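You operate a simulated robot arm through the tools that you are given. There is no shell and no other tool. Be economical: measure what you need, move in short steps, check, and stop when the job is done.

Carry out the task below with a simulated two-armed robot. There is one attempt and no reset: what you move stays moved.

Task
Take the grey bobbin from the bottom of the feeder shelf and put it on the orange sheet.

The check looks at the end state, three seconds after you hand in, the way a careful person would. Anything else that was tipped, shoved, dropped, spilled or broken makes it a failure. Flat cloth is picked up by pressing the open fingertips on it (5 to 10 N) and closing them slowly along it; thin cloth reads only 2 to 8 mm in the jaws.

Robot
Two 7-joint arms with two-finger parallel grippers on one trunk, on a base that drives. Base frame: it is fixed to the floor where the robot stands at the start and does not move with it; the origin is under the middle of the robot, x ahead of it, y to its left, z up. Readings come in m, degrees, newtons and seconds.
The left shoulder is at the start at [0.065, 0.178, 0.596], the right one opposite. With the tool pointing down near the work surface each hand reaches from about 0.1 to 0.62 m from the robot's upright axis, wherever it stands, measured 20 degrees to its own side. Places, roughly: orange sheet [3.25, -1.25, 0.75]. Payload 1.57 kg a hand.
The tool frame of a hand sits at the grasp point between the pads (the TCP): z along the fingers, y along the line on which they close. The tips reach 0.03 m beyond it. Largest opening 0.08 m; finger width 0.017, thickness 0.012; the body of the gripper, 0.04 by 0.082 m, starts 0.08 m behind the TCP.
Orientation is that of the tool frame in the base frame, as a unit quaternion [x, y, z, w]. With the fingers straight down and closing along the base's y, the tool's x points along the base's -x, its y along +y and its z along -z.

Tools
- The arms move only by the tool arm_command. It takes "left_increments", "right_increments" or both (then of equal length, played together; a hand with none holds still); each is a list of rows, each a list of 7 numbers: the shift along the tool's x, y, z in units of 30 mm (1.0 is 30 mm), then the turn, a rotation vector about the tool's x, y, z in units of 6 degrees (1.0 is 6 degrees), then the opening, from 0 (shut) to 1 (fully open). In form: [[tx, ty, tz, ax, ay, az, claw], ...]. A call has 1 to 20 rows; each row shifts and turns the commanded pose from where the row before left it, along the tool's axes as they then stand. A call with a number of a shift or a turn outside -1 to 1 is refused whole. Rows are played at 5 a second. More than 0.05 m and 8.6 degrees between two rows, or a gripper value outside its range, and nothing of the call is played. Where a pose cannot be reached the arm comes as near as it can. A force on the tool above 40 N (or 10 N above the force at the start of the call, whichever is more), or a blocked arm, ends the call early, and 0.2 s more pass. Each finger travels about 0.153 m/s and halts on what it meets, pressing with about 43 N; the grip force reading is that of the motor and also rises with nothing between the fingers. The clock runs only during rows and for 0.2 s after the last one: add rows that do not move to give the fingers time. It gives the time, the measured TCP pose, the force on the tool (base axes), the opening and the grip force at its end, in the units of the frame above (readings bear some noise), and new pictures: "views" is both (left out), scene, wrist or none (wrist: the cameras of the hands that moved).
- Cameras (640 x 400 px; columns grow to the right, rows downward): "scene" is now at [0.1251, 0.0572, 0.817]; the picture's right is [0.04, -1.00, 0.04], its down [-0.70, -0.06, -0.71] and it looks along [0.72, -0.00, -0.70] (base axes); focal length 266 px, centre (320, 200). "left" rides on the left gripper at [0.072, 0.007, -0.122] in its tool frame; the picture's right is [-0.09, 1.00, 0.00], its down [-0.84, -0.08, -0.54] and it looks along [-0.54, -0.05, 0.84] (tool axes); focal length 238 px, centre (320, 200). "right" rides on the right gripper at [0.072, -0.007, -0.122] in its tool frame; the picture's right is [0.09, 1.00, 0.00], its down [-0.84, 0.08, -0.54] and it looks along [-0.54, 0.05, 0.84] (tool axes); focal length 238 px, centre (320, 200). There is no depth. A picture from a camera that has moved, and an enlarged one, comes with that camera's place and axes in the base frame and with its lens.
- move_column(by): slides the trunk up (or, below 0, down) by that many m; the arms and the scene camera ride with it, the base frame stays. It gives what a move gives, with no picture.
- roll_base(legs): drives the robot by 1 to 6 legs, each [ahead, left, turn to the left] in m, m and degrees, along the robot's own axes; the way and the turn of a leg run together, so that a leg with both is an arc; at most 1.5 m and 180 degrees a leg. The arms and the cameras ride along, it lands a little off, and it stops where it bumps. It gives what a move gives, and a new picture of the scene camera.
- aim_head(pan, tilt): turns the head with the scene camera to pan (to the left, within 86 degrees either way) and tilt (down, from -29 to 69), counted from straight ahead of the robot. It gives what a move gives, and a new picture of the scene camera.
- zoom(camera, box): a new picture of the part [left, top, right, bottom] of that camera's present view, enlarged. It takes no simulated time.
- close_job(): hands the job in; it is judged then, once.

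Work in short steps. Places have to be worked out from the pictures, the camera data and where the tool is seen: move nearer, look again, correct. Check each grasp and each placing, and mend what went wrong. You have 120 turns and 170 pictures in all, those below and enlarged ones among them. Open the grippers and draw the arms clear of the work before you hand the job in, unless the task says otherwise; then end with one line.

The tools are called as name(argument=value, ...) on one line, values as JSON. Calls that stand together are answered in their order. arm_command: Moves the arms, as the interface text tells. Its arguments: {"type":"object","properties":{"left_increments":{"type":"array"},"right_increments":{"type":"array"},"views":{"type":"string","enum":["both","scene","wrist","none"]}},"required":[]} The other tools are called the same way: move_column (by) slides the trunk up or down; roll_base (legs) drives the base; aim_head (pan, tilt) turns the head that bears the scene camera; zoom (camera, box) takes an enlarged picture of a part of a camera's view; close_job () hands the job in.

At the start:

```text
t: 0.0
left_ee_pos: [0.3488, 0.1967, 0.4428]
left_tool_rot: [0.0, 1.0, -0.018, 0.003]
left_contact_force: [-0.3, 0.2, -1.6]
left_finger_gap: 0.0802
left_finger_force: 0.0
right_ee_pos: [0.4765, -0.1925, 0.4623]
right_tool_rot: [-0.013, 1.0, -0.013, -0.005]
right_contact_force: [-0.1, -0.2, 0.0]
right_finger_gap: 0.0801
right_finger_force: 0.0
trunk travel left (down, up): [-0.175, 0.765]
robot x, y, heading: [-0.0029, 0.0238, 0.2]
head pan, tilt: [2.4, 44.6]
```

scene: 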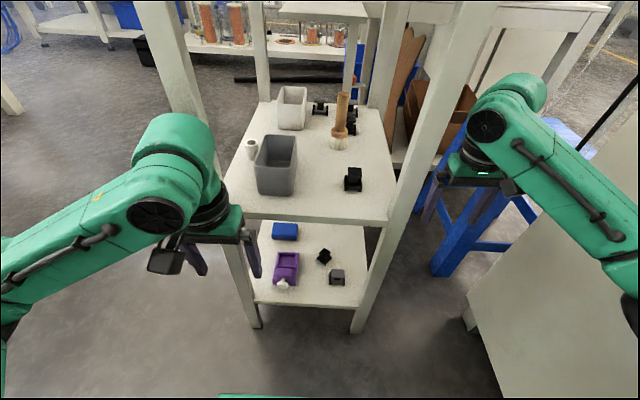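
right: 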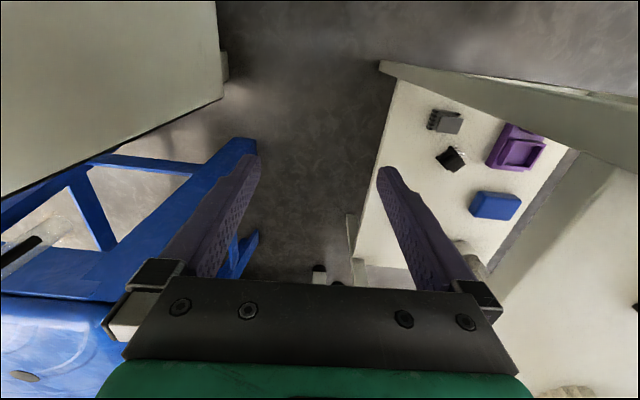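
left: 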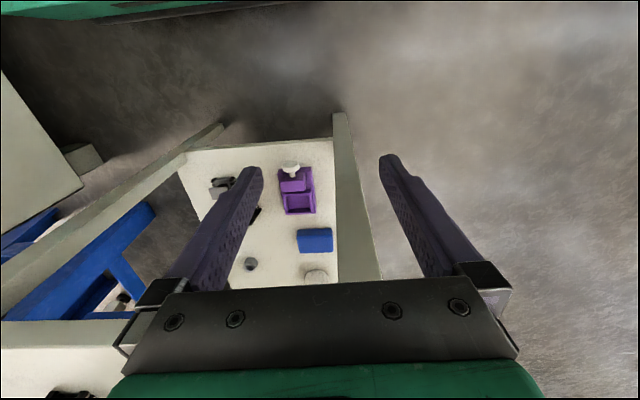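

I'll look closer at the lower shelf to find the grey bobbin.

zoom(camera="scene", box=[220, 70, 420, 330])

zoom(camera="left", box=[170, 120, 370, 300])

zoom(camera="right", box=[300, 60, 580, 300])

```text
1.54 times, centred on (320, 200) of scene
camera zoom: at [0.1251, 0.0572, 0.817], right [0.04, -1.0, 0.04], down [-0.7, -0.06, -0.71], along [0.72, 0.0, -0.7], focal length 409 px, centre (320, 200)
```

zoom: 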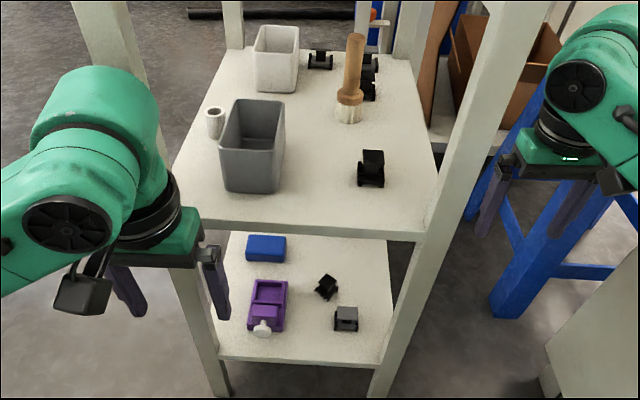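

```text
2.22 times, centred on (270, 210) of left
camera zoom: at [0.2764, 0.2089, 0.563], right [0.09, 1.0, -0.04], down [0.83, -0.06, 0.55], along [0.55, -0.08, -0.83], focal length 530 px, centre (431, 178)
```

zoom: 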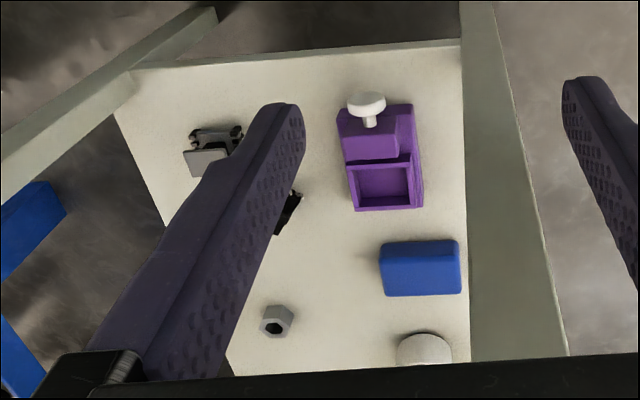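

```text
1.67 times, centred on (440, 180) of right
camera zoom: at [0.4045, -0.1989, 0.584], right [-0.12, 0.99, -0.03], down [0.84, 0.11, 0.53], along [0.53, 0.04, -0.85], focal length 397 px, centre (120, 233)
```

zoom: 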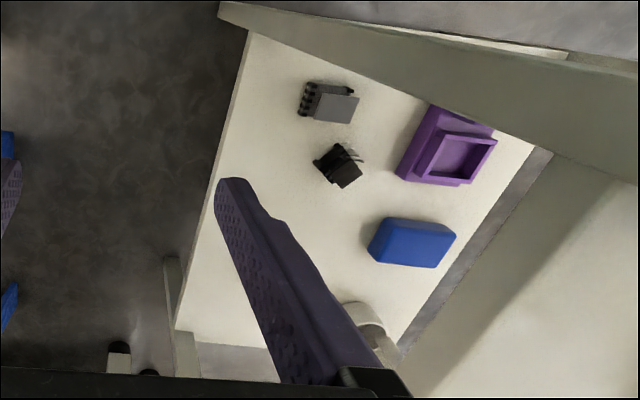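

The lower shelf (z≈0.18, front edge x≈0.41) holds several things; I can't yet see what's the bobbin. I'll back off and lower the trunk to look in under the upper shelf.

roll_base(legs=[[-0.4, 0, 0]])

move_column(by=-0.17)

aim_head(pan=0, tilt=30)

```text
t: 0.8
left_ee_pos: [0.3431, 0.2028, 0.4474]
left_tool_rot: [-0.009, 1.0, -0.001, 0.004]
left_contact_force: [0.0, 0.2, 0.2]
left_finger_gap: 0.08
left_finger_force: 0.0
right_ee_pos: [0.4781, -0.1839, 0.4557]
right_tool_rot: [-0.024, 1.0, 0.004, -0.001]
right_contact_force: [-0.3, 0.5, -0.6]
right_finger_gap: 0.08
right_finger_force: 0.0
trunk travel left (down, up): [-0.175, 0.765]
robot x, y, heading: [-0.0034, 0.0302, 0.9]
head pan, tilt: [2.4, 44.6]
stopped in leg 1: the robot was blocked; the commanded pose is now the measured one
camera scene: at [0.1222, 0.0493, 0.817], right [0.06, -1.0, 0.02], down [-0.7, -0.05, -0.71], along [0.71, 0.03, -0.7], focal length 266 px, centre (320, 200)
```

scene: 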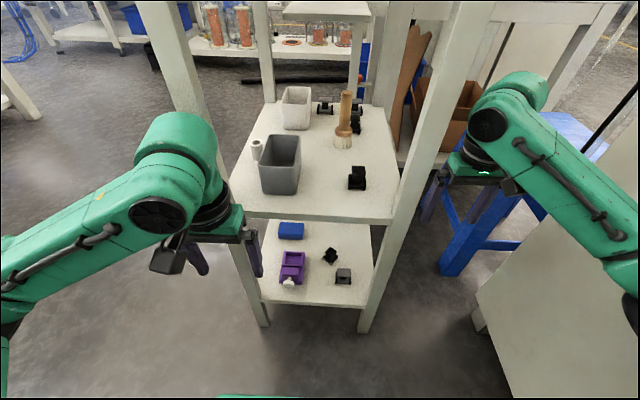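

```text
t: 2.7
left_ee_pos: [0.344, 0.2018, 0.2766]
left_tool_rot: [-0.011, 1.0, -0.004, 0.004]
left_contact_force: [0.5, 0.9, 1.2]
left_finger_gap: 0.0801
left_finger_force: 0.1
right_ee_pos: [0.4808, -0.184, 0.2873]
right_tool_rot: [-0.026, 1.0, -0.001, -0.001]
right_contact_force: [-0.2, -0.1, -1.3]
right_finger_gap: 0.0801
right_finger_force: 0.0
trunk travel left (down, up): [-0.005, 0.935]
robot x, y, heading: [-0.0055, 0.0292, 1.0]
head pan, tilt: [2.4, 44.6]
```

```text
t: 3.5
left_ee_pos: [0.344, 0.2015, 0.2769]
left_tool_rot: [-0.012, 1.0, -0.005, 0.005]
left_contact_force: [0.4, 0.6, 0.0]
left_finger_gap: 0.0801
left_finger_force: 0.1
right_ee_pos: [0.4805, -0.1836, 0.2862]
right_tool_rot: [-0.027, 1.0, 0.001, -0.001]
right_contact_force: [-0.2, 0.6, 0.1]
right_finger_gap: 0.0801
right_finger_force: 0.1
trunk travel left (down, up): [-0.005, 0.935]
robot x, y, heading: [-0.0069, 0.031, 1.4]
head pan, tilt: [0.0, 30.0]
camera scene: at [0.1319, 0.0474, 0.6691], right [0.02, -1.0, 0.02], down [-0.49, -0.03, -0.87], along [0.87, 0.01, -0.5], focal length 266 px, centre (320, 200)
```

scene: 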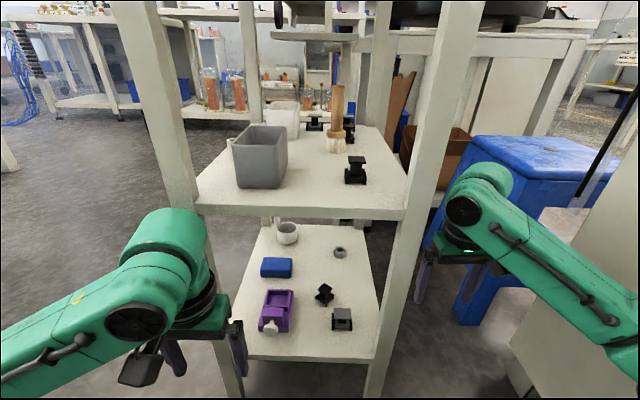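

The robot is blocked right behind. Zoom on the lower shelf, where the round grey things now show.

zoom(camera="scene", box=[220, 210, 400, 370])

zoom(camera="scene", box=[220, 80, 400, 210])

```text
2.50 times, centred on (310, 290) of scene
camera zoom: at [0.1319, 0.0474, 0.6691], right [0.02, -1.0, 0.02], down [-0.49, -0.03, -0.87], along [0.87, 0.01, -0.5], focal length 664 px, centre (345, -25)
```

zoom: 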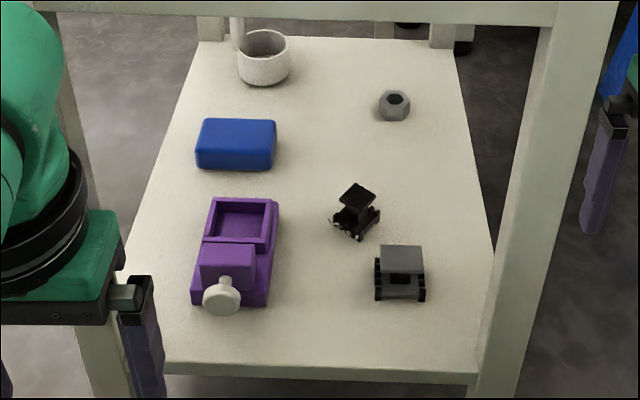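

```text
3.08 times, centred on (310, 145) of scene
camera zoom: at [0.1319, 0.0474, 0.6691], right [0.02, -1.0, 0.02], down [-0.49, -0.03, -0.87], along [0.87, 0.01, -0.5], focal length 817 px, centre (351, 369)
```

zoom: 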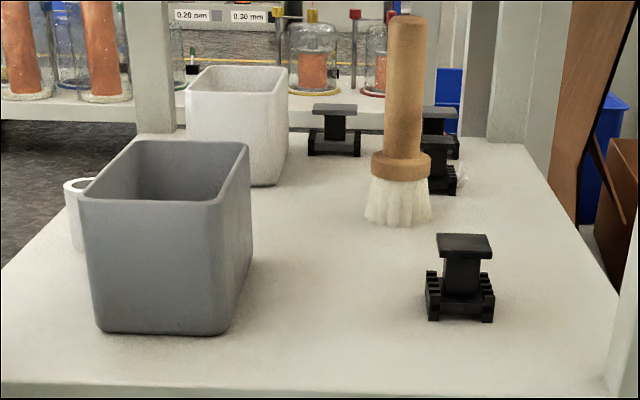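

The feeder parts are coil formers: the grey bobbin is the one at about (0.478, 0.00, 0.18) near the front right of the lower shelf. I'll bring the left hand in front of it, tilting the fingers forward about 42°.

arm_command(left_increments=[[0, -0.95, 0, 0, -1, 0, 0.8], [0, -0.95, 0, 0, -1, 0, 0.8], [0, -0.95, 0, 0, -1, 0, 0.8], [0, -0.95, 0, 0, -1, 0, 0.8], [0, -0.95, 0, 0, -1, 0, 0.8], [0, -0.95, 0, 0, -1, 0, 0.8], [0, -0.95, 0, 0, -1, 0, 0.8], [0, 0, 0, 0, 0, 0, 0.8]], views="both")

```text
t: 5.2
left_ee_pos: [0.3613, -0.0426, 0.2778]
left_tool_rot: [-0.013, 0.932, 0.0, 0.363]
left_contact_force: [0.7, -0.7, 0.6]
left_finger_gap: 0.0641
left_finger_force: 0.0
left hand out of reach, approached as far as the arm can: row 2
right_ee_pos: [0.4796, -0.1831, 0.2873]
right_tool_rot: [-0.028, 1.0, 0.001, -0.002]
right_contact_force: [0.0, 1.0, 0.3]
right_finger_gap: 0.0802
right_finger_force: 0.2
trunk travel left (down, up): [-0.005, 0.935]
robot x, y, heading: [-0.0027, 0.0343, 1.2]
head pan, tilt: [0.0, 30.0]
camera scene: at [0.1322, 0.047, 0.669], right [0.02, -1.0, 0.02], down [-0.49, -0.03, -0.87], along [0.87, 0.01, -0.5], focal length 266 px, centre (320, 200)
camera left: at [0.227, -0.0382, 0.3188], right [0.05, 1.0, 0.05], down [0.25, -0.06, 0.97], along [0.97, -0.03, -0.25], focal length 238 px, centre (320, 200)
```

scene: 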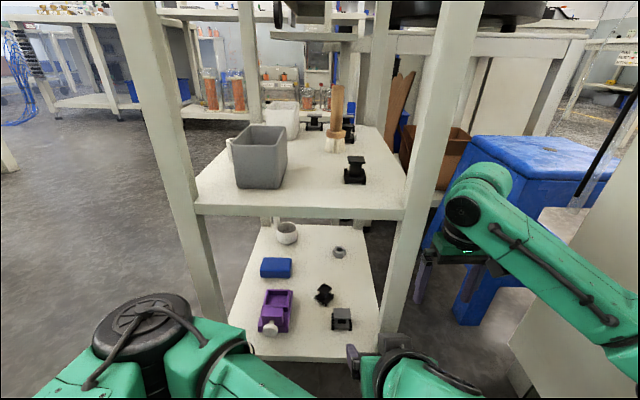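
left: 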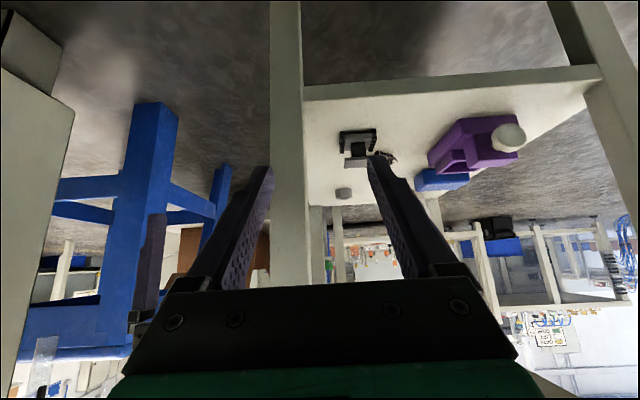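

The left hand overshot slightly in y. Bobbin is confirmed at about y≈0, x≈0.475; I line up so that the final approach runs along the fingers.

arm_command(left_increments=[[0, 0.7, 0, 0, 0, 0, 0.85], [0, 0.7, 0, 0, 0, 0, 0.85], [-0.6, 0, 0.5, 0, 0, 0, 0.85], [-0.58, 0, 0.5, 0, 0, 0, 0.85], [0, 0, 0, 0, 0, 0, 0.85]], views="both")

```text
t: 6.5
left_ee_pos: [0.4079, -0.0004, 0.279]
left_tool_rot: [-0.011, 0.932, -0.001, 0.362]
left_contact_force: [0.2, 0.4, 0.2]
left_finger_gap: 0.0679
left_finger_force: 0.1
right_ee_pos: [0.4794, -0.1836, 0.2868]
right_tool_rot: [-0.028, 1.0, 0.002, -0.001]
right_contact_force: [-0.7, 0.6, 0.2]
right_finger_gap: 0.0799
right_finger_force: 0.1
trunk travel left (down, up): [-0.005, 0.935]
robot x, y, heading: [-0.0048, 0.033, 1.1]
head pan, tilt: [0.0, 30.0]
camera scene: at [0.1324, 0.0468, 0.669], right [0.02, -1.0, 0.02], down [-0.49, -0.03, -0.87], along [0.87, 0.01, -0.5], focal length 266 px, centre (320, 200)
camera left: at [0.2722, 0.0044, 0.3196], right [0.05, 1.0, 0.05], down [0.25, -0.06, 0.97], along [0.97, -0.03, -0.26], focal length 238 px, centre (320, 200)
```

scene: 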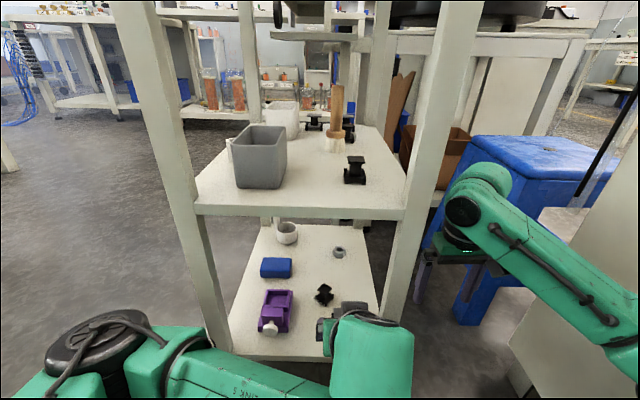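
left: 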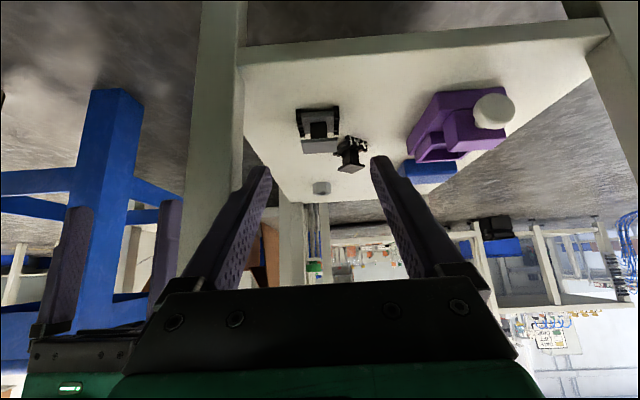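

zoom(camera="left", box=[230, 60, 450, 220])

```text
2.50 times, centred on (340, 140) of left
camera zoom: at [0.2722, 0.0044, 0.3196], right [0.05, 1.0, 0.05], down [0.25, -0.06, 0.97], along [0.97, -0.03, -0.26], focal length 596 px, centre (270, 350)
```

zoom: 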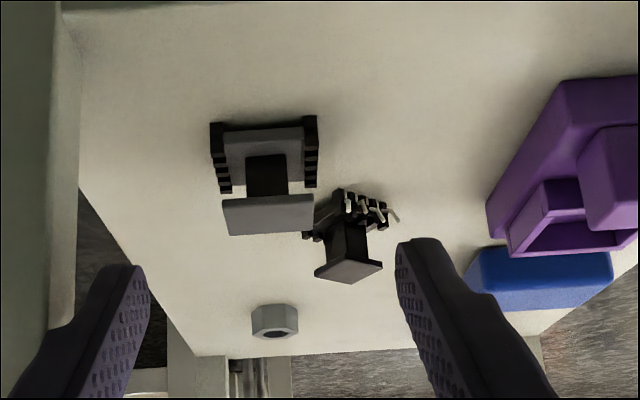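

Inverted wrist view: bobbin base spans x≈0.462–0.506, y≈±0.02, about 30 mm tall; the black bobbin begins past x≈0.51. I advance along the fingers most of the way with a 58 mm opening.

arm_command(left_increments=[[0, 0, 0.6, 0, 0, 0, 0.73], [0, 0, 0.6, 0, 0, 0, 0.73], [0, 0, 0.5, 0, 0, 0, 0.73], [0, 0, 0.5, 0, 0, 0, 0.73], [0, 0, 0.4, 0, 0, 0, 0.73], [0, 0, 0, 0, 0, 0, 0.73]], views="wrist")

zoom(camera="left", box=[220, 20, 440, 220])

```text
t: 7.8
left_ee_pos: [0.4603, 0.0028, 0.2213]
left_tool_rot: [-0.01, 0.932, -0.001, 0.362]
left_contact_force: [0.3, -0.1, -0.4]
left_finger_gap: 0.0585
left_finger_force: 0.1
right_ee_pos: [0.48, -0.1854, 0.2875]
right_tool_rot: [-0.029, 1.0, 0.002, -0.003]
right_contact_force: [0.6, 0.6, -0.4]
right_finger_gap: 0.0802
right_finger_force: 0.2
trunk travel left (down, up): [-0.005, 0.935]
robot x, y, heading: [-0.0054, 0.0316, 0.9]
head pan, tilt: [0.0, 30.0]
camera left: at [0.3241, 0.0075, 0.262], right [0.05, 1.0, 0.05], down [0.25, -0.06, 0.97], along [0.97, -0.03, -0.26], focal length 238 px, centre (320, 200)
```

left: 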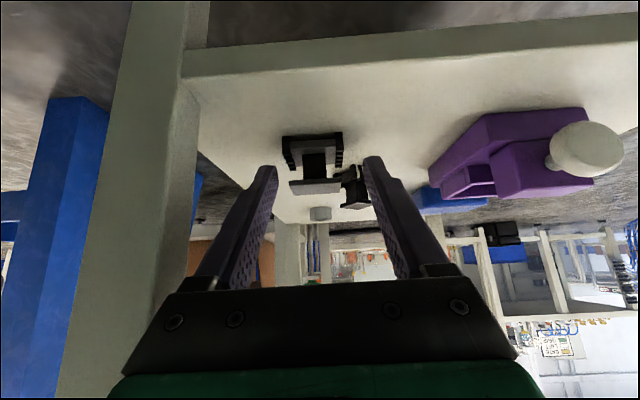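

```text
2.00 times, centred on (330, 120) of left
camera zoom: at [0.3241, 0.0075, 0.262], right [0.05, 1.0, 0.05], down [0.25, -0.06, 0.97], along [0.97, -0.03, -0.26], focal length 477 px, centre (300, 360)
```

zoom: 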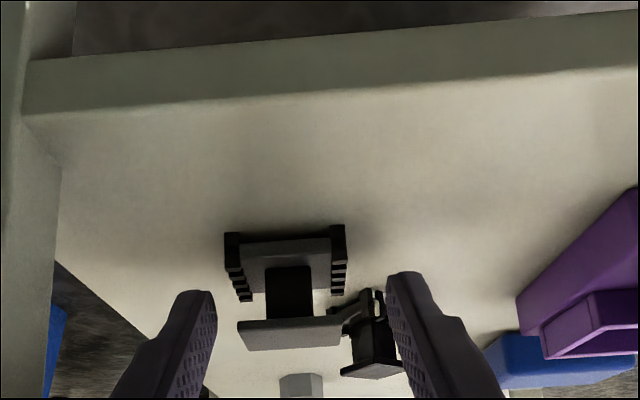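

Aligned within 2 mm. Final 13 mm in, then check the tips before closing.

arm_command(left_increments=[[-0.06, -0.03, 0.21, 0, 0, 0, 0.7], [-0.06, -0.04, 0.21, 0, 0, 0, 0.7], [0, 0, 0, 0, 0, 0, 0.7]], views="none")

zoom(camera="left", box=[240, 80, 400, 220])

```text
t: 8.7
left_ee_pos: [0.471, -0.0003, 0.2119]
left_tool_rot: [-0.012, 0.932, 0.0, 0.361]
left_contact_force: [0.1, 0.0, 0.3]
left_finger_gap: 0.0558
left_finger_force: 0.0
right_ee_pos: [0.4799, -0.1833, 0.2868]
right_tool_rot: [-0.028, 1.0, 0.002, -0.002]
right_contact_force: [-0.5, 0.0, 0.2]
right_finger_gap: 0.0802
right_finger_force: 0.0
trunk travel left (down, up): [-0.005, 0.935]
robot x, y, heading: [-0.0018, 0.0315, 1.1]
head pan, tilt: [0.0, 30.0]
```

```text
2.86 times, centred on (320, 150) of left
camera zoom: at [0.3363, 0.0043, 0.2546], right [0.05, 1.0, 0.05], down [0.25, -0.06, 0.97], along [0.97, -0.03, -0.26], focal length 681 px, centre (320, 343)
```

zoom: 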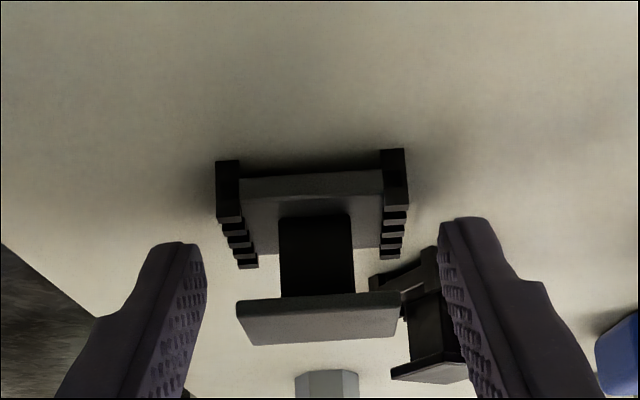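

Fingers straddle the bobbin, clear of the black one. Closing gently.

arm_command(left_increments=[[0, 0, 0, 0, 0, 0, 0.6], [0, 0, 0, 0, 0, 0, 0.52], [0, 0, 0, 0, 0, 0, 0.46], [0, 0, 0, 0, 0, 0, 0.4], [0, 0, 0, 0, 0, 0, 0.3], [0, 0, 0, 0, 0, 0, 0.2]], views="none")

zoom(camera="left", box=[240, 80, 400, 220])

```text
t: 10.1
left_ee_pos: [0.47, -0.0006, 0.2125]
left_tool_rot: [-0.011, 0.932, 0.0, 0.362]
left_contact_force: [0.3, 0.3, 1.0]
left_finger_gap: 0.0385
left_finger_force: 42.6
right_ee_pos: [0.4798, -0.1827, 0.2862]
right_tool_rot: [-0.028, 1.0, 0.002, -0.003]
right_contact_force: [0.5, 0.5, -0.8]
right_finger_gap: 0.0799
right_finger_force: 0.0
trunk travel left (down, up): [-0.005, 0.935]
robot x, y, heading: [-0.0031, 0.03, 0.9]
head pan, tilt: [0.0, 30.0]
```

```text
2.86 times, centred on (320, 150) of left
camera zoom: at [0.3362, 0.0042, 0.2546], right [0.05, 1.0, 0.05], down [0.25, -0.06, 0.97], along [0.97, -0.03, -0.26], focal length 681 px, centre (320, 343)
```

zoom: 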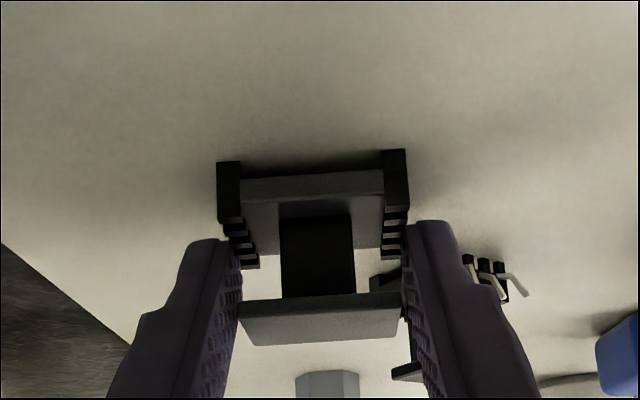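

Firm grip at 38.5 mm. I lift 30 mm straight up, and look.

arm_command(left_increments=[[-0.34, 0, -0.37, 0, 0, 0, 0.2], [-0.34, 0, -0.37, 0, 0, 0, 0.2], [0, 0, 0, 0, 0, 0, 0.2]], views="wrist")

```text
t: 10.8
left_ee_pos: [0.4724, -0.0014, 0.2419]
left_tool_rot: [-0.011, 0.933, -0.001, 0.36]
left_contact_force: [0.6, -0.9, -0.4]
left_finger_gap: 0.0383
left_finger_force: 42.9
right_ee_pos: [0.4802, -0.1836, 0.2862]
right_tool_rot: [-0.028, 1.0, 0.002, -0.003]
right_contact_force: [-0.7, 0.0, 0.2]
right_finger_gap: 0.0801
right_finger_force: 0.0
trunk travel left (down, up): [-0.005, 0.935]
robot x, y, heading: [-0.0037, 0.0312, 1.3]
head pan, tilt: [0.0, 30.0]
camera left: at [0.3373, 0.0032, 0.2834], right [0.05, 1.0, 0.05], down [0.25, -0.06, 0.96], along [0.97, -0.03, -0.26], focal length 238 px, centre (320, 200)
```

left: 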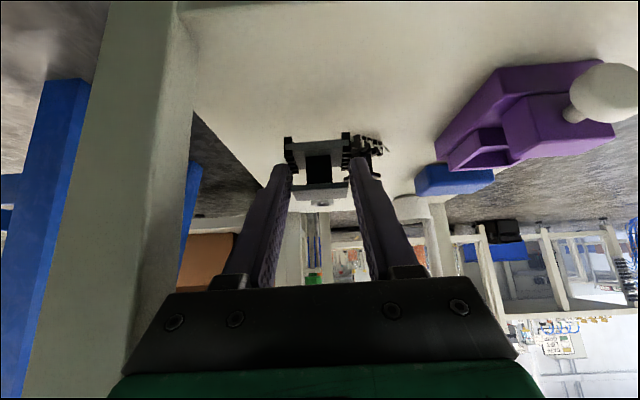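

Bobbin is held and lifted. Draw it back out of the shelf.

arm_command(left_increments=[[0.736, 0, -0.677, 0, 0, 0, 0.2], [0.736, 0, -0.677, 0, 0, 0, 0.2], [0.736, 0, -0.677, 0, 0, 0, 0.2], [0.736, 0, -0.677, 0, 0, 0, 0.2], [0.736, 0, -0.677, 0, 0, 0, 0.2], [0, 0, 0, 0, 0, 0, 0.2]], views="both")

```text
t: 11.6
left_ee_pos: [0.4576, 0.0456, 0.3301]
left_tool_rot: [-0.027, 0.864, 0.071, 0.498]
left_contact_force: [-0.1, 0.5, 0.1]
left_finger_gap: 0.038
left_finger_force: 42.8
right_ee_pos: [0.4794, -0.1791, 0.2831]
right_tool_rot: [-0.033, 0.999, 0.01, -0.002]
right_contact_force: [0.1, -0.2, -0.3]
right_finger_gap: 0.0803
right_finger_force: 0.1
trunk travel left (down, up): [-0.005, 0.935]
robot x, y, heading: [-0.008, 0.0313, 1.5]
head pan, tilt: [0.0, 30.0]
stopped in row 3 (left hand): the arm was blocked; the commanded pose is now the measured one
camera scene: at [0.1312, 0.0416, 0.6687], right [0.02, -1.0, 0.01], down [-0.49, -0.02, -0.87], along [0.87, 0.01, -0.49], focal length 266 px, centre (320, 200)
camera left: at [0.3163, 0.0356, 0.3278], right [-0.07, 0.98, 0.18], down [-0.03, -0.18, 0.98], along [1.0, 0.06, 0.05], focal length 238 px, centre (320, 200)
```

scene: 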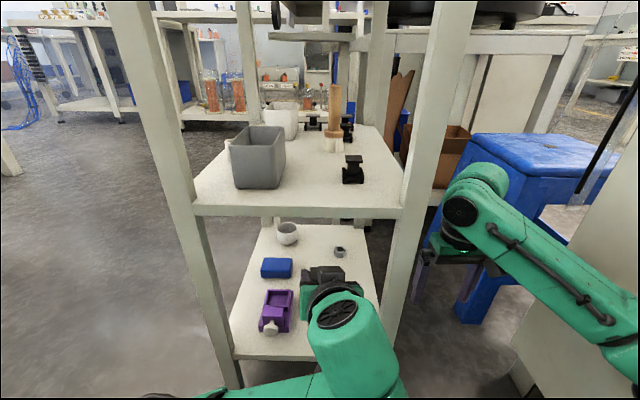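
left: 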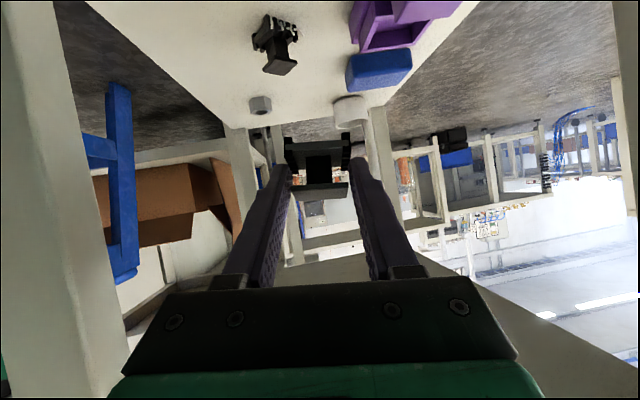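

The arm bound up against itself (hand went up and turned), bobbin still held. I go back toward the earlier good posture near (0.44, 0, 0.27).

arm_command(left_increments=[[0.5, -0.41, 0.06, 0.34, 0.73, -0.05, 0.2], [0.5, -0.41, 0.06, 0.34, 0.73, -0.05, 0.2], [0.5, -0.41, 0.06, 0.34, 0.73, -0.05, 0.2], [0.5, -0.41, 0.06, 0.34, 0.73, -0.05, 0.2], [0, 0, 0, 0, 0, 0, 0.2]], views="scene")

```text
t: 12.3
left_ee_pos: [0.4842, 0.079, 0.3281]
left_tool_rot: [-0.044, 0.869, 0.113, 0.479]
left_contact_force: [0.2, 0.4, 0.4]
left_finger_gap: 0.0381
left_finger_force: 43.3
right_ee_pos: [0.477, -0.1782, 0.2799]
right_tool_rot: [-0.035, 0.999, 0.014, -0.004]
right_contact_force: [0.2, -0.3, -1.0]
right_finger_gap: 0.0801
right_finger_force: 0.1
trunk travel left (down, up): [-0.005, 0.935]
robot x, y, heading: [-0.0083, 0.0367, 1.3]
head pan, tilt: [0.0, 30.0]
stopped in row 3 (left hand): the arm was blocked; the commanded pose is now the measured one
camera scene: at [0.1313, 0.0398, 0.6677], right [0.02, -1.0, 0.0], down [-0.5, -0.01, -0.87], along [0.87, 0.02, -0.5], focal length 266 px, centre (320, 200)
```

scene: 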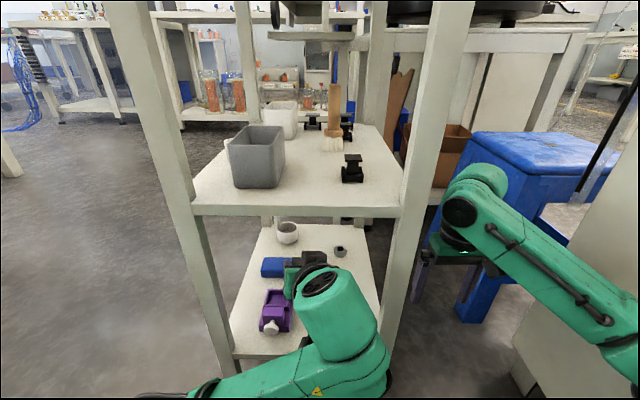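

The robot seems to be pushed slightly askew; the low elbow is probably pressing on something. Raising the trunk 4 cm to free it, well below the upper shelf.

move_column(by=0.04)

aim_head(pan=30, tilt=60)

```text
t: 13.2
left_ee_pos: [0.4843, 0.0759, 0.3625]
left_tool_rot: [-0.042, 0.873, 0.111, 0.473]
left_contact_force: [-0.3, 0.4, -1.2]
left_finger_gap: 0.0382
left_finger_force: 43.1
right_ee_pos: [0.4801, -0.1773, 0.3163]
right_tool_rot: [-0.035, 0.999, 0.014, -0.008]
right_contact_force: [1.6, -0.3, 0.7]
right_finger_gap: 0.0802
right_finger_force: 0.1
trunk travel left (down, up): [-0.045, 0.895]
robot x, y, heading: [-0.0071, 0.0345, 1.2]
head pan, tilt: [0.0, 30.0]
```

```text
t: 14.1
left_ee_pos: [0.4841, 0.0758, 0.362]
left_tool_rot: [-0.042, 0.873, 0.111, 0.473]
left_contact_force: [-0.3, -0.4, -1.4]
left_finger_gap: 0.0384
left_finger_force: 43.2
right_ee_pos: [0.4804, -0.1776, 0.3157]
right_tool_rot: [-0.034, 0.999, 0.015, -0.008]
right_contact_force: [1.0, 0.0, 0.1]
right_finger_gap: 0.08
right_finger_force: 0.1
trunk travel left (down, up): [-0.045, 0.895]
robot x, y, heading: [-0.0072, 0.035, 0.8]
head pan, tilt: [30.0, 60.0]
camera scene: at [0.1026, 0.0716, 0.6656], right [0.52, -0.86, 0.0], down [-0.74, -0.45, -0.5], along [0.43, 0.26, -0.87], focal length 266 px, centre (320, 200)
```

scene: 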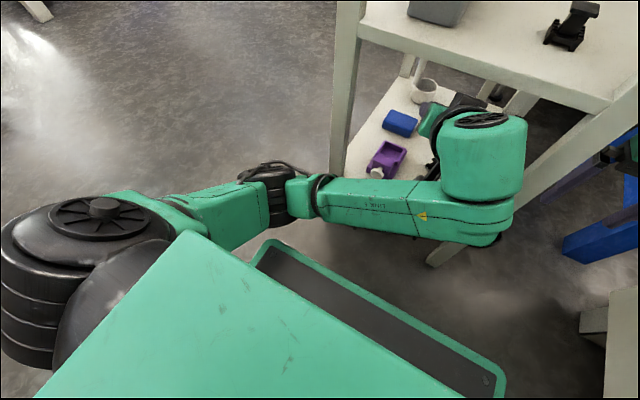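

The forearm lay low across the base front; now it has room. I retry pulling the hand back and restoring the 42° tilt, in small steps.

arm_command(left_increments=[[0.26, -0.32, -0.5, 0.54, 0.6, -0.05, 0.2], [0.26, -0.32, -0.5, 0.54, 0.6, -0.05, 0.2], [0.26, -0.32, -0.5, 0.54, 0.6, -0.05, 0.2], [0.26, -0.32, -0.5, 0.54, 0.6, -0.05, 0.2], [0, 0, 0, 0, 0, 0, 0.2]], views="scene")

```text
t: 14.7
left_ee_pos: [0.4806, 0.1045, 0.386]
left_tool_rot: [-0.039, 0.872, 0.143, 0.467]
left_contact_force: [-1.2, -2.0, -21.1]
left_finger_gap: 0.0383
left_finger_force: 43.0
right_ee_pos: [0.4797, -0.1769, 0.3184]
right_tool_rot: [-0.035, 0.999, 0.014, -0.007]
right_contact_force: [0.2, -0.2, 0.4]
right_finger_gap: 0.08
right_finger_force: 0.0
trunk travel left (down, up): [-0.045, 0.895]
robot x, y, heading: [-0.0064, 0.0327, 1.2]
head pan, tilt: [30.0, 60.0]
stopped in row 3 (left hand): the force on the tool passed its limit (the readings are from after the stop); the commanded pose is now the measured one
camera scene: at [0.1019, 0.0718, 0.6668], right [0.52, -0.86, 0.0], down [-0.74, -0.45, -0.5], along [0.43, 0.26, -0.87], focal length 266 px, centre (320, 200)
```

scene: 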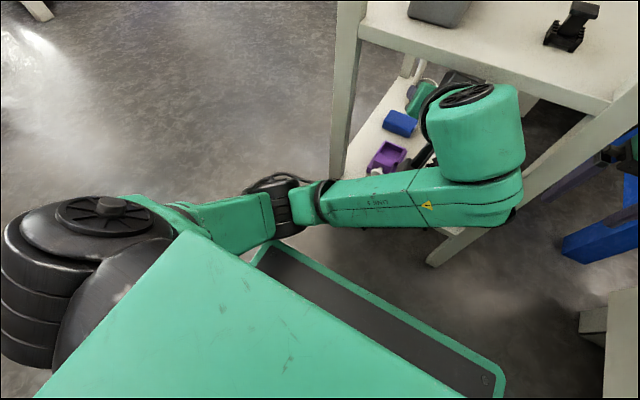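

The hand touched the underside of the upper shelf (21 N). I lower the trunk a little to release that and look at the arm and the hand.

move_column(by=-0.02)

aim_head(pan=15, tilt=48)

zoom(camera="left", box=[0, 0, 640, 400])

zoom(camera="right", box=[0, 0, 640, 400])

```text
t: 15.4
left_ee_pos: [0.4793, 0.1077, 0.3923]
left_tool_rot: [-0.045, 0.859, 0.147, 0.489]
left_contact_force: [0.0, 0.3, -0.5]
left_finger_gap: 0.0385
left_finger_force: 43.0
right_ee_pos: [0.4771, -0.1765, 0.3137]
right_tool_rot: [-0.036, 0.999, 0.015, 0.004]
right_contact_force: [-0.2, -0.2, 0.7]
right_finger_gap: 0.0801
right_finger_force: 0.0
trunk travel left (down, up): [-0.025, 0.915]
robot x, y, heading: [-0.0034, 0.0341, 1.4]
head pan, tilt: [30.0, 60.0]
```

```text
t: 16.2
left_ee_pos: [0.4782, 0.1066, 0.393]
left_tool_rot: [-0.045, 0.859, 0.147, 0.488]
left_contact_force: [0.5, 0.3, -0.3]
left_finger_gap: 0.0382
left_finger_force: 42.5
right_ee_pos: [0.4757, -0.1765, 0.313]
right_tool_rot: [-0.037, 0.999, 0.015, 0.003]
right_contact_force: [0.0, -0.1, -0.2]
right_finger_gap: 0.0802
right_finger_force: 0.0
trunk travel left (down, up): [-0.025, 0.915]
robot x, y, heading: [-0.0064, 0.033, 1.3]
head pan, tilt: [15.0, 48.0]
camera scene: at [0.1092, 0.0581, 0.6696], right [0.28, -0.96, 0.01], down [-0.7, -0.21, -0.68], along [0.66, 0.19, -0.73], focal length 266 px, centre (320, 200)
```

scene: 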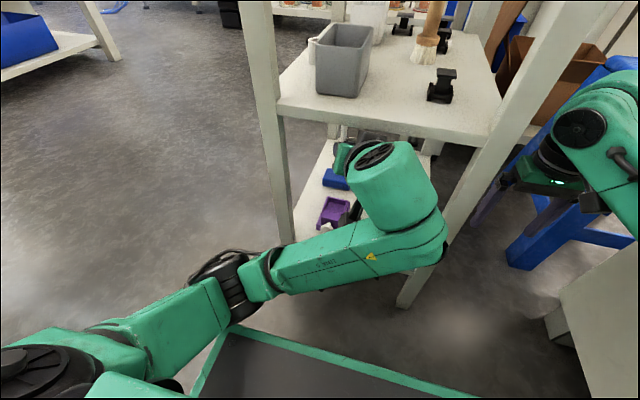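

```text
1.00 times, centred on (320, 200) of left
camera zoom: at [0.3391, 0.0816, 0.3909], right [-0.17, 0.94, 0.29], down [0.0, -0.29, 0.96], along [0.99, 0.16, 0.05], focal length 238 px, centre (320, 200)
```

zoom: 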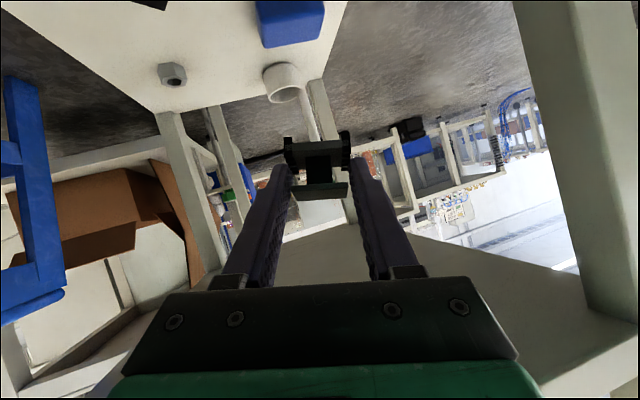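

```text
1.00 times, centred on (320, 200) of right
camera zoom: at [0.4034, -0.1926, 0.4334], right [-0.16, 0.99, 0.03], down [0.83, 0.12, 0.55], along [0.54, 0.11, -0.83], focal length 238 px, centre (320, 200)
```

zoom: 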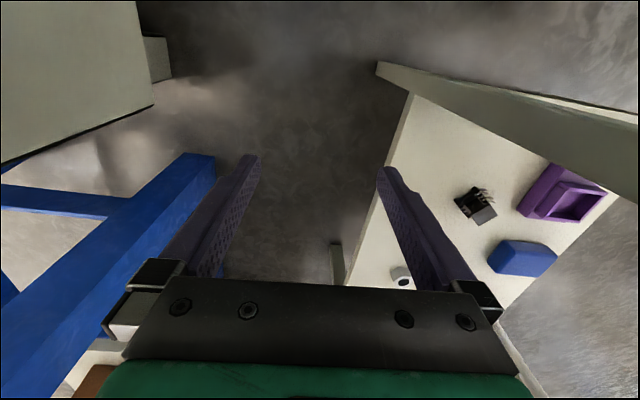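

Lowering the trunk tipped the hand up: the left elbow is resting on the robot's own base platform. I'll work the trunk up while bringing the hand down inside the shelf gap, to free the elbow.

move_column(by=0.02)

arm_command(left_increments=[[0.43, 0, 0.26, 0, 0, 0, 0.2], [0.43, 0, 0.26, 0, 0, 0, 0.2], [0.43, 0, 0.26, 0, 0, 0, 0.2], [0, 0, 0, 0, 0, 0, 0.2]], views="scene")

```text
t: 16.9
left_ee_pos: [0.4823, 0.1049, 0.3849]
left_tool_rot: [-0.041, 0.869, 0.141, 0.472]
left_contact_force: [-0.2, -0.6, 0.4]
left_finger_gap: 0.0385
left_finger_force: 43.7
right_ee_pos: [0.4776, -0.1793, 0.3133]
right_tool_rot: [-0.034, 0.999, 0.012, -0.009]
right_contact_force: [-0.9, -1.3, -0.2]
right_finger_gap: 0.0802
right_finger_force: 0.1
trunk travel left (down, up): [-0.045, 0.895]
robot x, y, heading: [-0.0052, 0.0353, 1.0]
head pan, tilt: [15.0, 48.0]
```

```text
t: 17.2
left_ee_pos: [0.4829, 0.1062, 0.3882]
left_tool_rot: [-0.041, 0.866, 0.147, 0.476]
left_contact_force: [-0.7, -0.3, -21.8]
left_finger_gap: 0.0384
left_finger_force: 42.8
right_ee_pos: [0.4787, -0.1755, 0.3157]
right_tool_rot: [-0.036, 0.999, 0.014, -0.009]
right_contact_force: [0.5, -1.1, 0.4]
right_finger_gap: 0.0801
right_finger_force: 0.1
trunk travel left (down, up): [-0.045, 0.895]
robot x, y, heading: [-0.0081, 0.0335, 1.1]
head pan, tilt: [15.0, 48.0]
stopped in row 1 (left hand): the force on the tool passed its limit (the readings are from after the stop); the commanded pose is now the measured one
camera scene: at [0.1204, 0.0586, 0.6808], right [0.28, -0.96, 0.0], down [-0.72, -0.21, -0.67], along [0.64, 0.18, -0.75], focal length 266 px, centre (320, 200)
```

scene: 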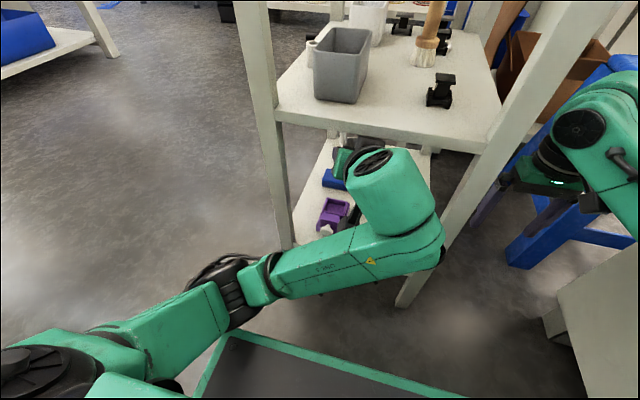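

Elbow still bears on the base. I raise the trunk 1 cm and extend the hand forward and to the right a little, which should lift the elbow clear.

move_column(by=0.01)

arm_command(left_increments=[[-0.07, -0.2, 0.43, 0, 0, 0, 0.2], [-0.07, -0.2, 0.43, 0, 0, 0, 0.2], [-0.07, -0.2, 0.43, 0, 0, 0, 0.2], [0, 0, 0, 0, 0, 0, 0.2]], views="scene")

```text
t: 17.5
left_ee_pos: [0.4812, 0.1062, 0.3879]
left_tool_rot: [-0.041, 0.868, 0.15, 0.471]
left_contact_force: [-3.9, 3.3, -23.0]
left_finger_gap: 0.0385
left_finger_force: 43.0
right_ee_pos: [0.4777, -0.177, 0.3178]
right_tool_rot: [-0.035, 0.999, 0.016, -0.009]
right_contact_force: [0.7, -0.6, -0.3]
right_finger_gap: 0.0802
right_finger_force: 0.0
trunk travel left (down, up): [-0.048, 0.892]
robot x, y, heading: [-0.0108, 0.0374, 1.4]
head pan, tilt: [15.0, 48.0]
stopped: the force on the tool passed its limit (the readings are from after the stop); the commanded pose is now the measured one
```

```text
t: 17.8
left_ee_pos: [0.4814, 0.1071, 0.3868]
left_tool_rot: [-0.042, 0.867, 0.152, 0.472]
left_contact_force: [-3.3, 3.0, -13.2]
left_finger_gap: 0.0382
left_finger_force: 43.2
right_ee_pos: [0.4785, -0.1769, 0.3189]
right_tool_rot: [-0.036, 0.999, 0.017, -0.009]
right_contact_force: [-0.3, -0.3, 0.9]
right_finger_gap: 0.0801
right_finger_force: 0.1
trunk travel left (down, up): [-0.048, 0.892]
robot x, y, heading: [-0.0054, 0.0355, 1.2]
head pan, tilt: [15.0, 48.0]
stopped in row 1 (left hand): the force on the tool passed its limit (the readings are from after the stop); the commanded pose is now the measured one
camera scene: at [0.1188, 0.0581, 0.6847], right [0.28, -0.96, 0.0], down [-0.71, -0.21, -0.67], along [0.64, 0.19, -0.74], focal length 266 px, centre (320, 200)
```

scene: 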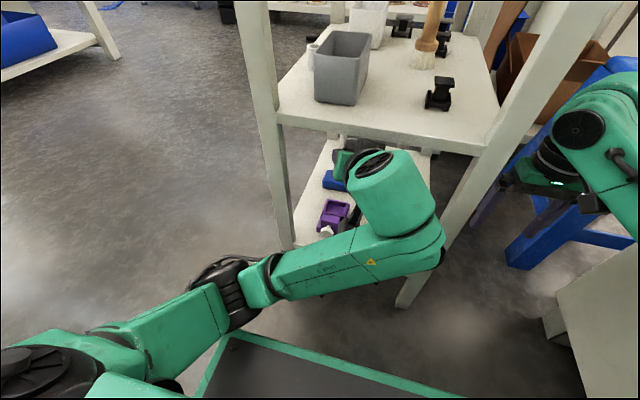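

The hand is wedged under the shelf lip with the elbow on the base. I pivot the hand about its wrist so the fingers dip (rear of the hand staying put), which should free the lip without moving the elbow.

arm_command(left_increments=[[0.5, 0, 0, 0, 0.67, 0, 0.2], [0.5, 0, 0, 0, 0.67, 0, 0.2], [0.5, 0, 0, 0, 0.67, 0, 0.2], [0, 0, 0, 0, 0, 0, 0.2]], views="none")

```text
t: 18.1
left_ee_pos: [0.4806, 0.1098, 0.3883]
left_tool_rot: [-0.037, 0.866, 0.163, 0.472]
left_contact_force: [-3.1, 1.1, -19.6]
left_finger_gap: 0.0383
left_finger_force: 43.3
right_ee_pos: [0.4779, -0.1769, 0.3187]
right_tool_rot: [-0.037, 0.999, 0.016, -0.009]
right_contact_force: [0.6, -0.2, 0.5]
right_finger_gap: 0.08
right_finger_force: 0.0
trunk travel left (down, up): [-0.048, 0.892]
robot x, y, heading: [-0.0091, 0.0322, 1.3]
head pan, tilt: [15.0, 48.0]
stopped in row 1 (left hand): the force on the tool passed its limit (the readings are from after the stop); the commanded pose is now the measured one
```

Direct pulls keep levering on the elbow. I check what is behind the robot, since driving away would be the simplest way out.

aim_head(pan=86, tilt=40)

aim_head(pan=-86, tilt=40)

```text
t: 19.5
left_ee_pos: [0.4806, 0.1089, 0.3877]
left_tool_rot: [-0.037, 0.866, 0.163, 0.472]
left_contact_force: [-3.2, -4.6, -32.3]
left_finger_gap: 0.0382
left_finger_force: 43.2
right_ee_pos: [0.479, -0.1765, 0.3192]
right_tool_rot: [-0.036, 0.999, 0.016, -0.009]
right_contact_force: [0.4, 0.2, 0.5]
right_finger_gap: 0.0803
right_finger_force: 0.1
trunk travel left (down, up): [-0.048, 0.892]
robot x, y, heading: [-0.0115, 0.0379, 1.2]
head pan, tilt: [85.9, 40.0]
camera scene: at [0.0473, 0.1209, 0.696], right [1.0, -0.05, 0.0], down [-0.03, -0.64, -0.77], along [0.04, 0.76, -0.64], focal length 266 px, centre (320, 200)
```

scene: 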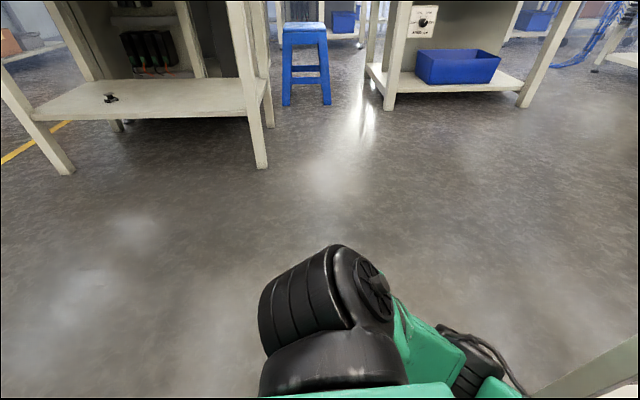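

```text
t: 22.1
left_ee_pos: [0.4805, 0.1098, 0.389]
left_tool_rot: [-0.037, 0.866, 0.162, 0.473]
left_contact_force: [-15.1, -4.9, -26.4]
left_finger_gap: 0.0383
left_finger_force: 43.1
right_ee_pos: [0.4769, -0.177, 0.3186]
right_tool_rot: [-0.036, 0.999, 0.016, -0.009]
right_contact_force: [0.1, 0.1, -0.2]
right_finger_gap: 0.0804
right_finger_force: 0.1
trunk travel left (down, up): [-0.048, 0.892]
robot x, y, heading: [-0.0109, 0.0325, 1.2]
head pan, tilt: [-85.9, 40.0]
camera scene: at [0.0505, -0.0486, 0.6959], right [-1.0, -0.09, 0.0], down [-0.06, 0.64, -0.77], along [0.07, -0.76, -0.64], focal length 266 px, centre (320, 200)
```

scene: 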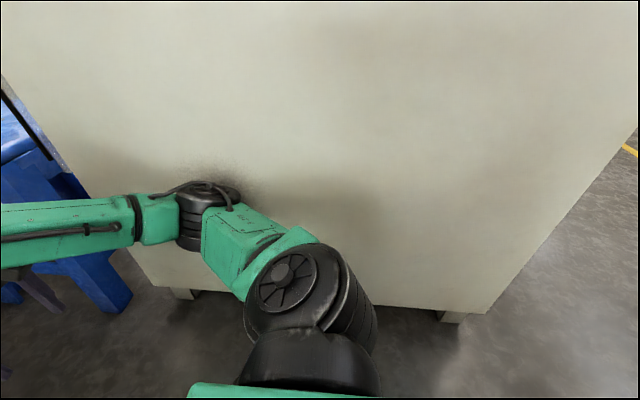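

Behind is open floor; it is the right elbow brushing the cabinet on the right that blocked me. I back off diagonally slightly leftwards, which also unwedges the hand from the lip.

roll_base(legs=[[-0.08, 0.016, 0]])

aim_head(pan=15, tilt=48)

```text
t: 23.2
left_ee_pos: [0.4007, 0.1248, 0.3904]
left_tool_rot: [-0.038, 0.865, 0.162, 0.474]
left_contact_force: [0.1, -0.2, -0.6]
left_finger_gap: 0.0383
left_finger_force: 42.6
right_ee_pos: [0.397, -0.1626, 0.3184]
right_tool_rot: [-0.036, 0.999, 0.016, -0.009]
right_contact_force: [0.4, -0.3, -0.5]
right_finger_gap: 0.08
right_finger_force: 0.0
trunk travel left (down, up): [-0.048, 0.892]
robot x, y, heading: [-0.0902, 0.0521, 0.9]
head pan, tilt: [-85.9, 40.0]
camera scene: at [-0.0306, -0.0334, 0.696], right [-1.0, -0.09, 0.0], down [-0.06, 0.64, -0.77], along [0.07, -0.76, -0.64], focal length 266 px, centre (320, 200)
```

scene: 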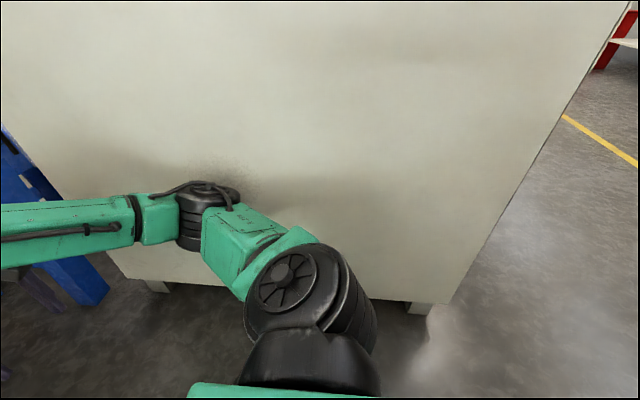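

```text
t: 25.0
left_ee_pos: [0.4001, 0.1249, 0.3899]
left_tool_rot: [-0.038, 0.865, 0.162, 0.473]
left_contact_force: [0.2, -0.1, -0.5]
left_finger_gap: 0.0382
left_finger_force: 43.0
right_ee_pos: [0.3973, -0.1609, 0.3196]
right_tool_rot: [-0.035, 0.999, 0.016, -0.008]
right_contact_force: [-0.1, -0.1, 0.0]
right_finger_gap: 0.08
right_finger_force: 0.0
trunk travel left (down, up): [-0.048, 0.892]
robot x, y, heading: [-0.0908, 0.0504, 1.0]
head pan, tilt: [15.0, 48.0]
camera scene: at [0.0373, 0.0728, 0.6845], right [0.28, -0.96, 0.0], down [-0.71, -0.21, -0.67], along [0.64, 0.19, -0.74], focal length 266 px, centre (320, 200)
```

scene: 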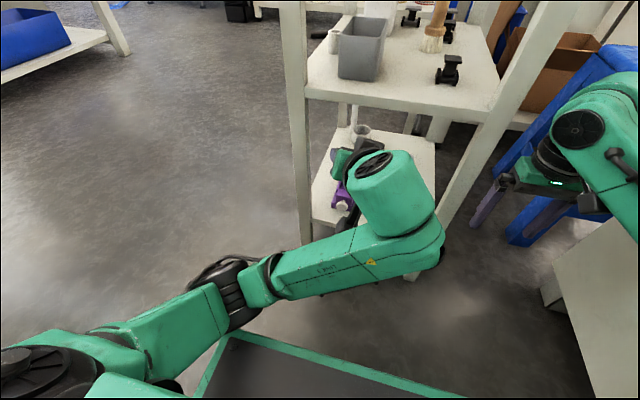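

Free. Back off further with a little left drift, then raise the trunk.

roll_base(legs=[[-0.4, 0.05, 0]])

move_column(by=0.2)

aim_head(pan=0, tilt=25)

```text
t: 27.5
left_ee_pos: [-0.0001, 0.1699, 0.3903]
left_tool_rot: [-0.043, 0.865, 0.165, 0.473]
left_contact_force: [0.1, -0.3, 0.5]
left_finger_gap: 0.0384
left_finger_force: 43.3
right_ee_pos: [-0.0014, -0.1161, 0.3181]
right_tool_rot: [-0.041, 0.999, 0.016, -0.008]
right_contact_force: [0.4, -0.6, -0.3]
right_finger_gap: 0.08
right_finger_force: 0.1
trunk travel left (down, up): [-0.048, 0.892]
robot x, y, heading: [-0.4894, 0.0853, 1.9]
head pan, tilt: [15.0, 48.0]
camera scene: at [-0.3623, 0.1133, 0.6846], right [0.29, -0.96, 0.0], down [-0.71, -0.21, -0.67], along [0.64, 0.19, -0.74], focal length 266 px, centre (320, 200)
```

scene: 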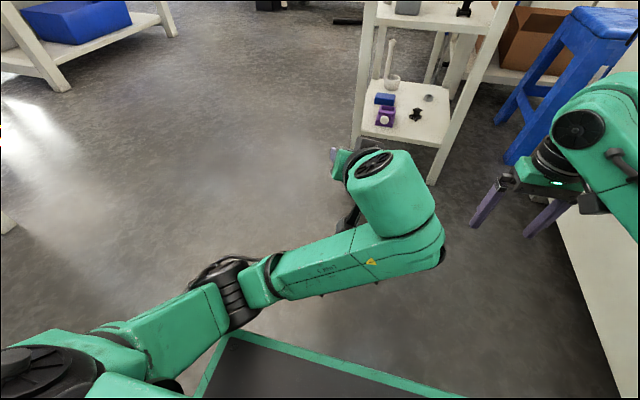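

```text
t: 29.6
left_ee_pos: [0.0009, 0.1701, 0.59]
left_tool_rot: [-0.043, 0.865, 0.166, 0.472]
left_contact_force: [-0.4, -0.2, -0.5]
left_finger_gap: 0.0383
left_finger_force: 42.4
right_ee_pos: [0.0001, -0.1174, 0.5193]
right_tool_rot: [-0.042, 0.999, 0.016, -0.009]
right_contact_force: [0.4, -0.5, -0.3]
right_finger_gap: 0.0797
right_finger_force: 0.0
trunk travel left (down, up): [-0.248, 0.692]
robot x, y, heading: [-0.4896, 0.0898, 1.9]
head pan, tilt: [15.0, 48.0]
```

```text
t: 30.5
left_ee_pos: [-0.0003, 0.1697, 0.5896]
left_tool_rot: [-0.043, 0.865, 0.165, 0.472]
left_contact_force: [0.2, -0.2, -0.5]
left_finger_gap: 0.0384
left_finger_force: 42.6
right_ee_pos: [0.0001, -0.117, 0.5181]
right_tool_rot: [-0.042, 0.999, 0.016, -0.009]
right_contact_force: [0.1, -0.1, 0.1]
right_finger_gap: 0.0797
right_finger_force: 0.0
trunk travel left (down, up): [-0.248, 0.692]
robot x, y, heading: [-0.489, 0.0908, 1.9]
head pan, tilt: [0.0, 25.0]
camera scene: at [-0.3455, 0.0935, 0.9191], right [0.03, -1.0, 0.0], down [-0.42, -0.01, -0.91], along [0.91, 0.03, -0.42], focal length 266 px, centre (320, 200)
```

scene: 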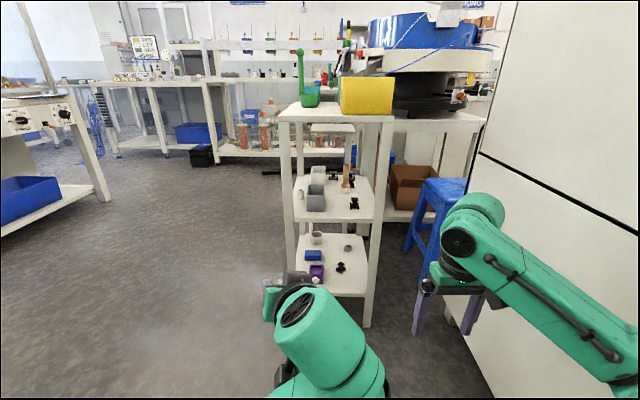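

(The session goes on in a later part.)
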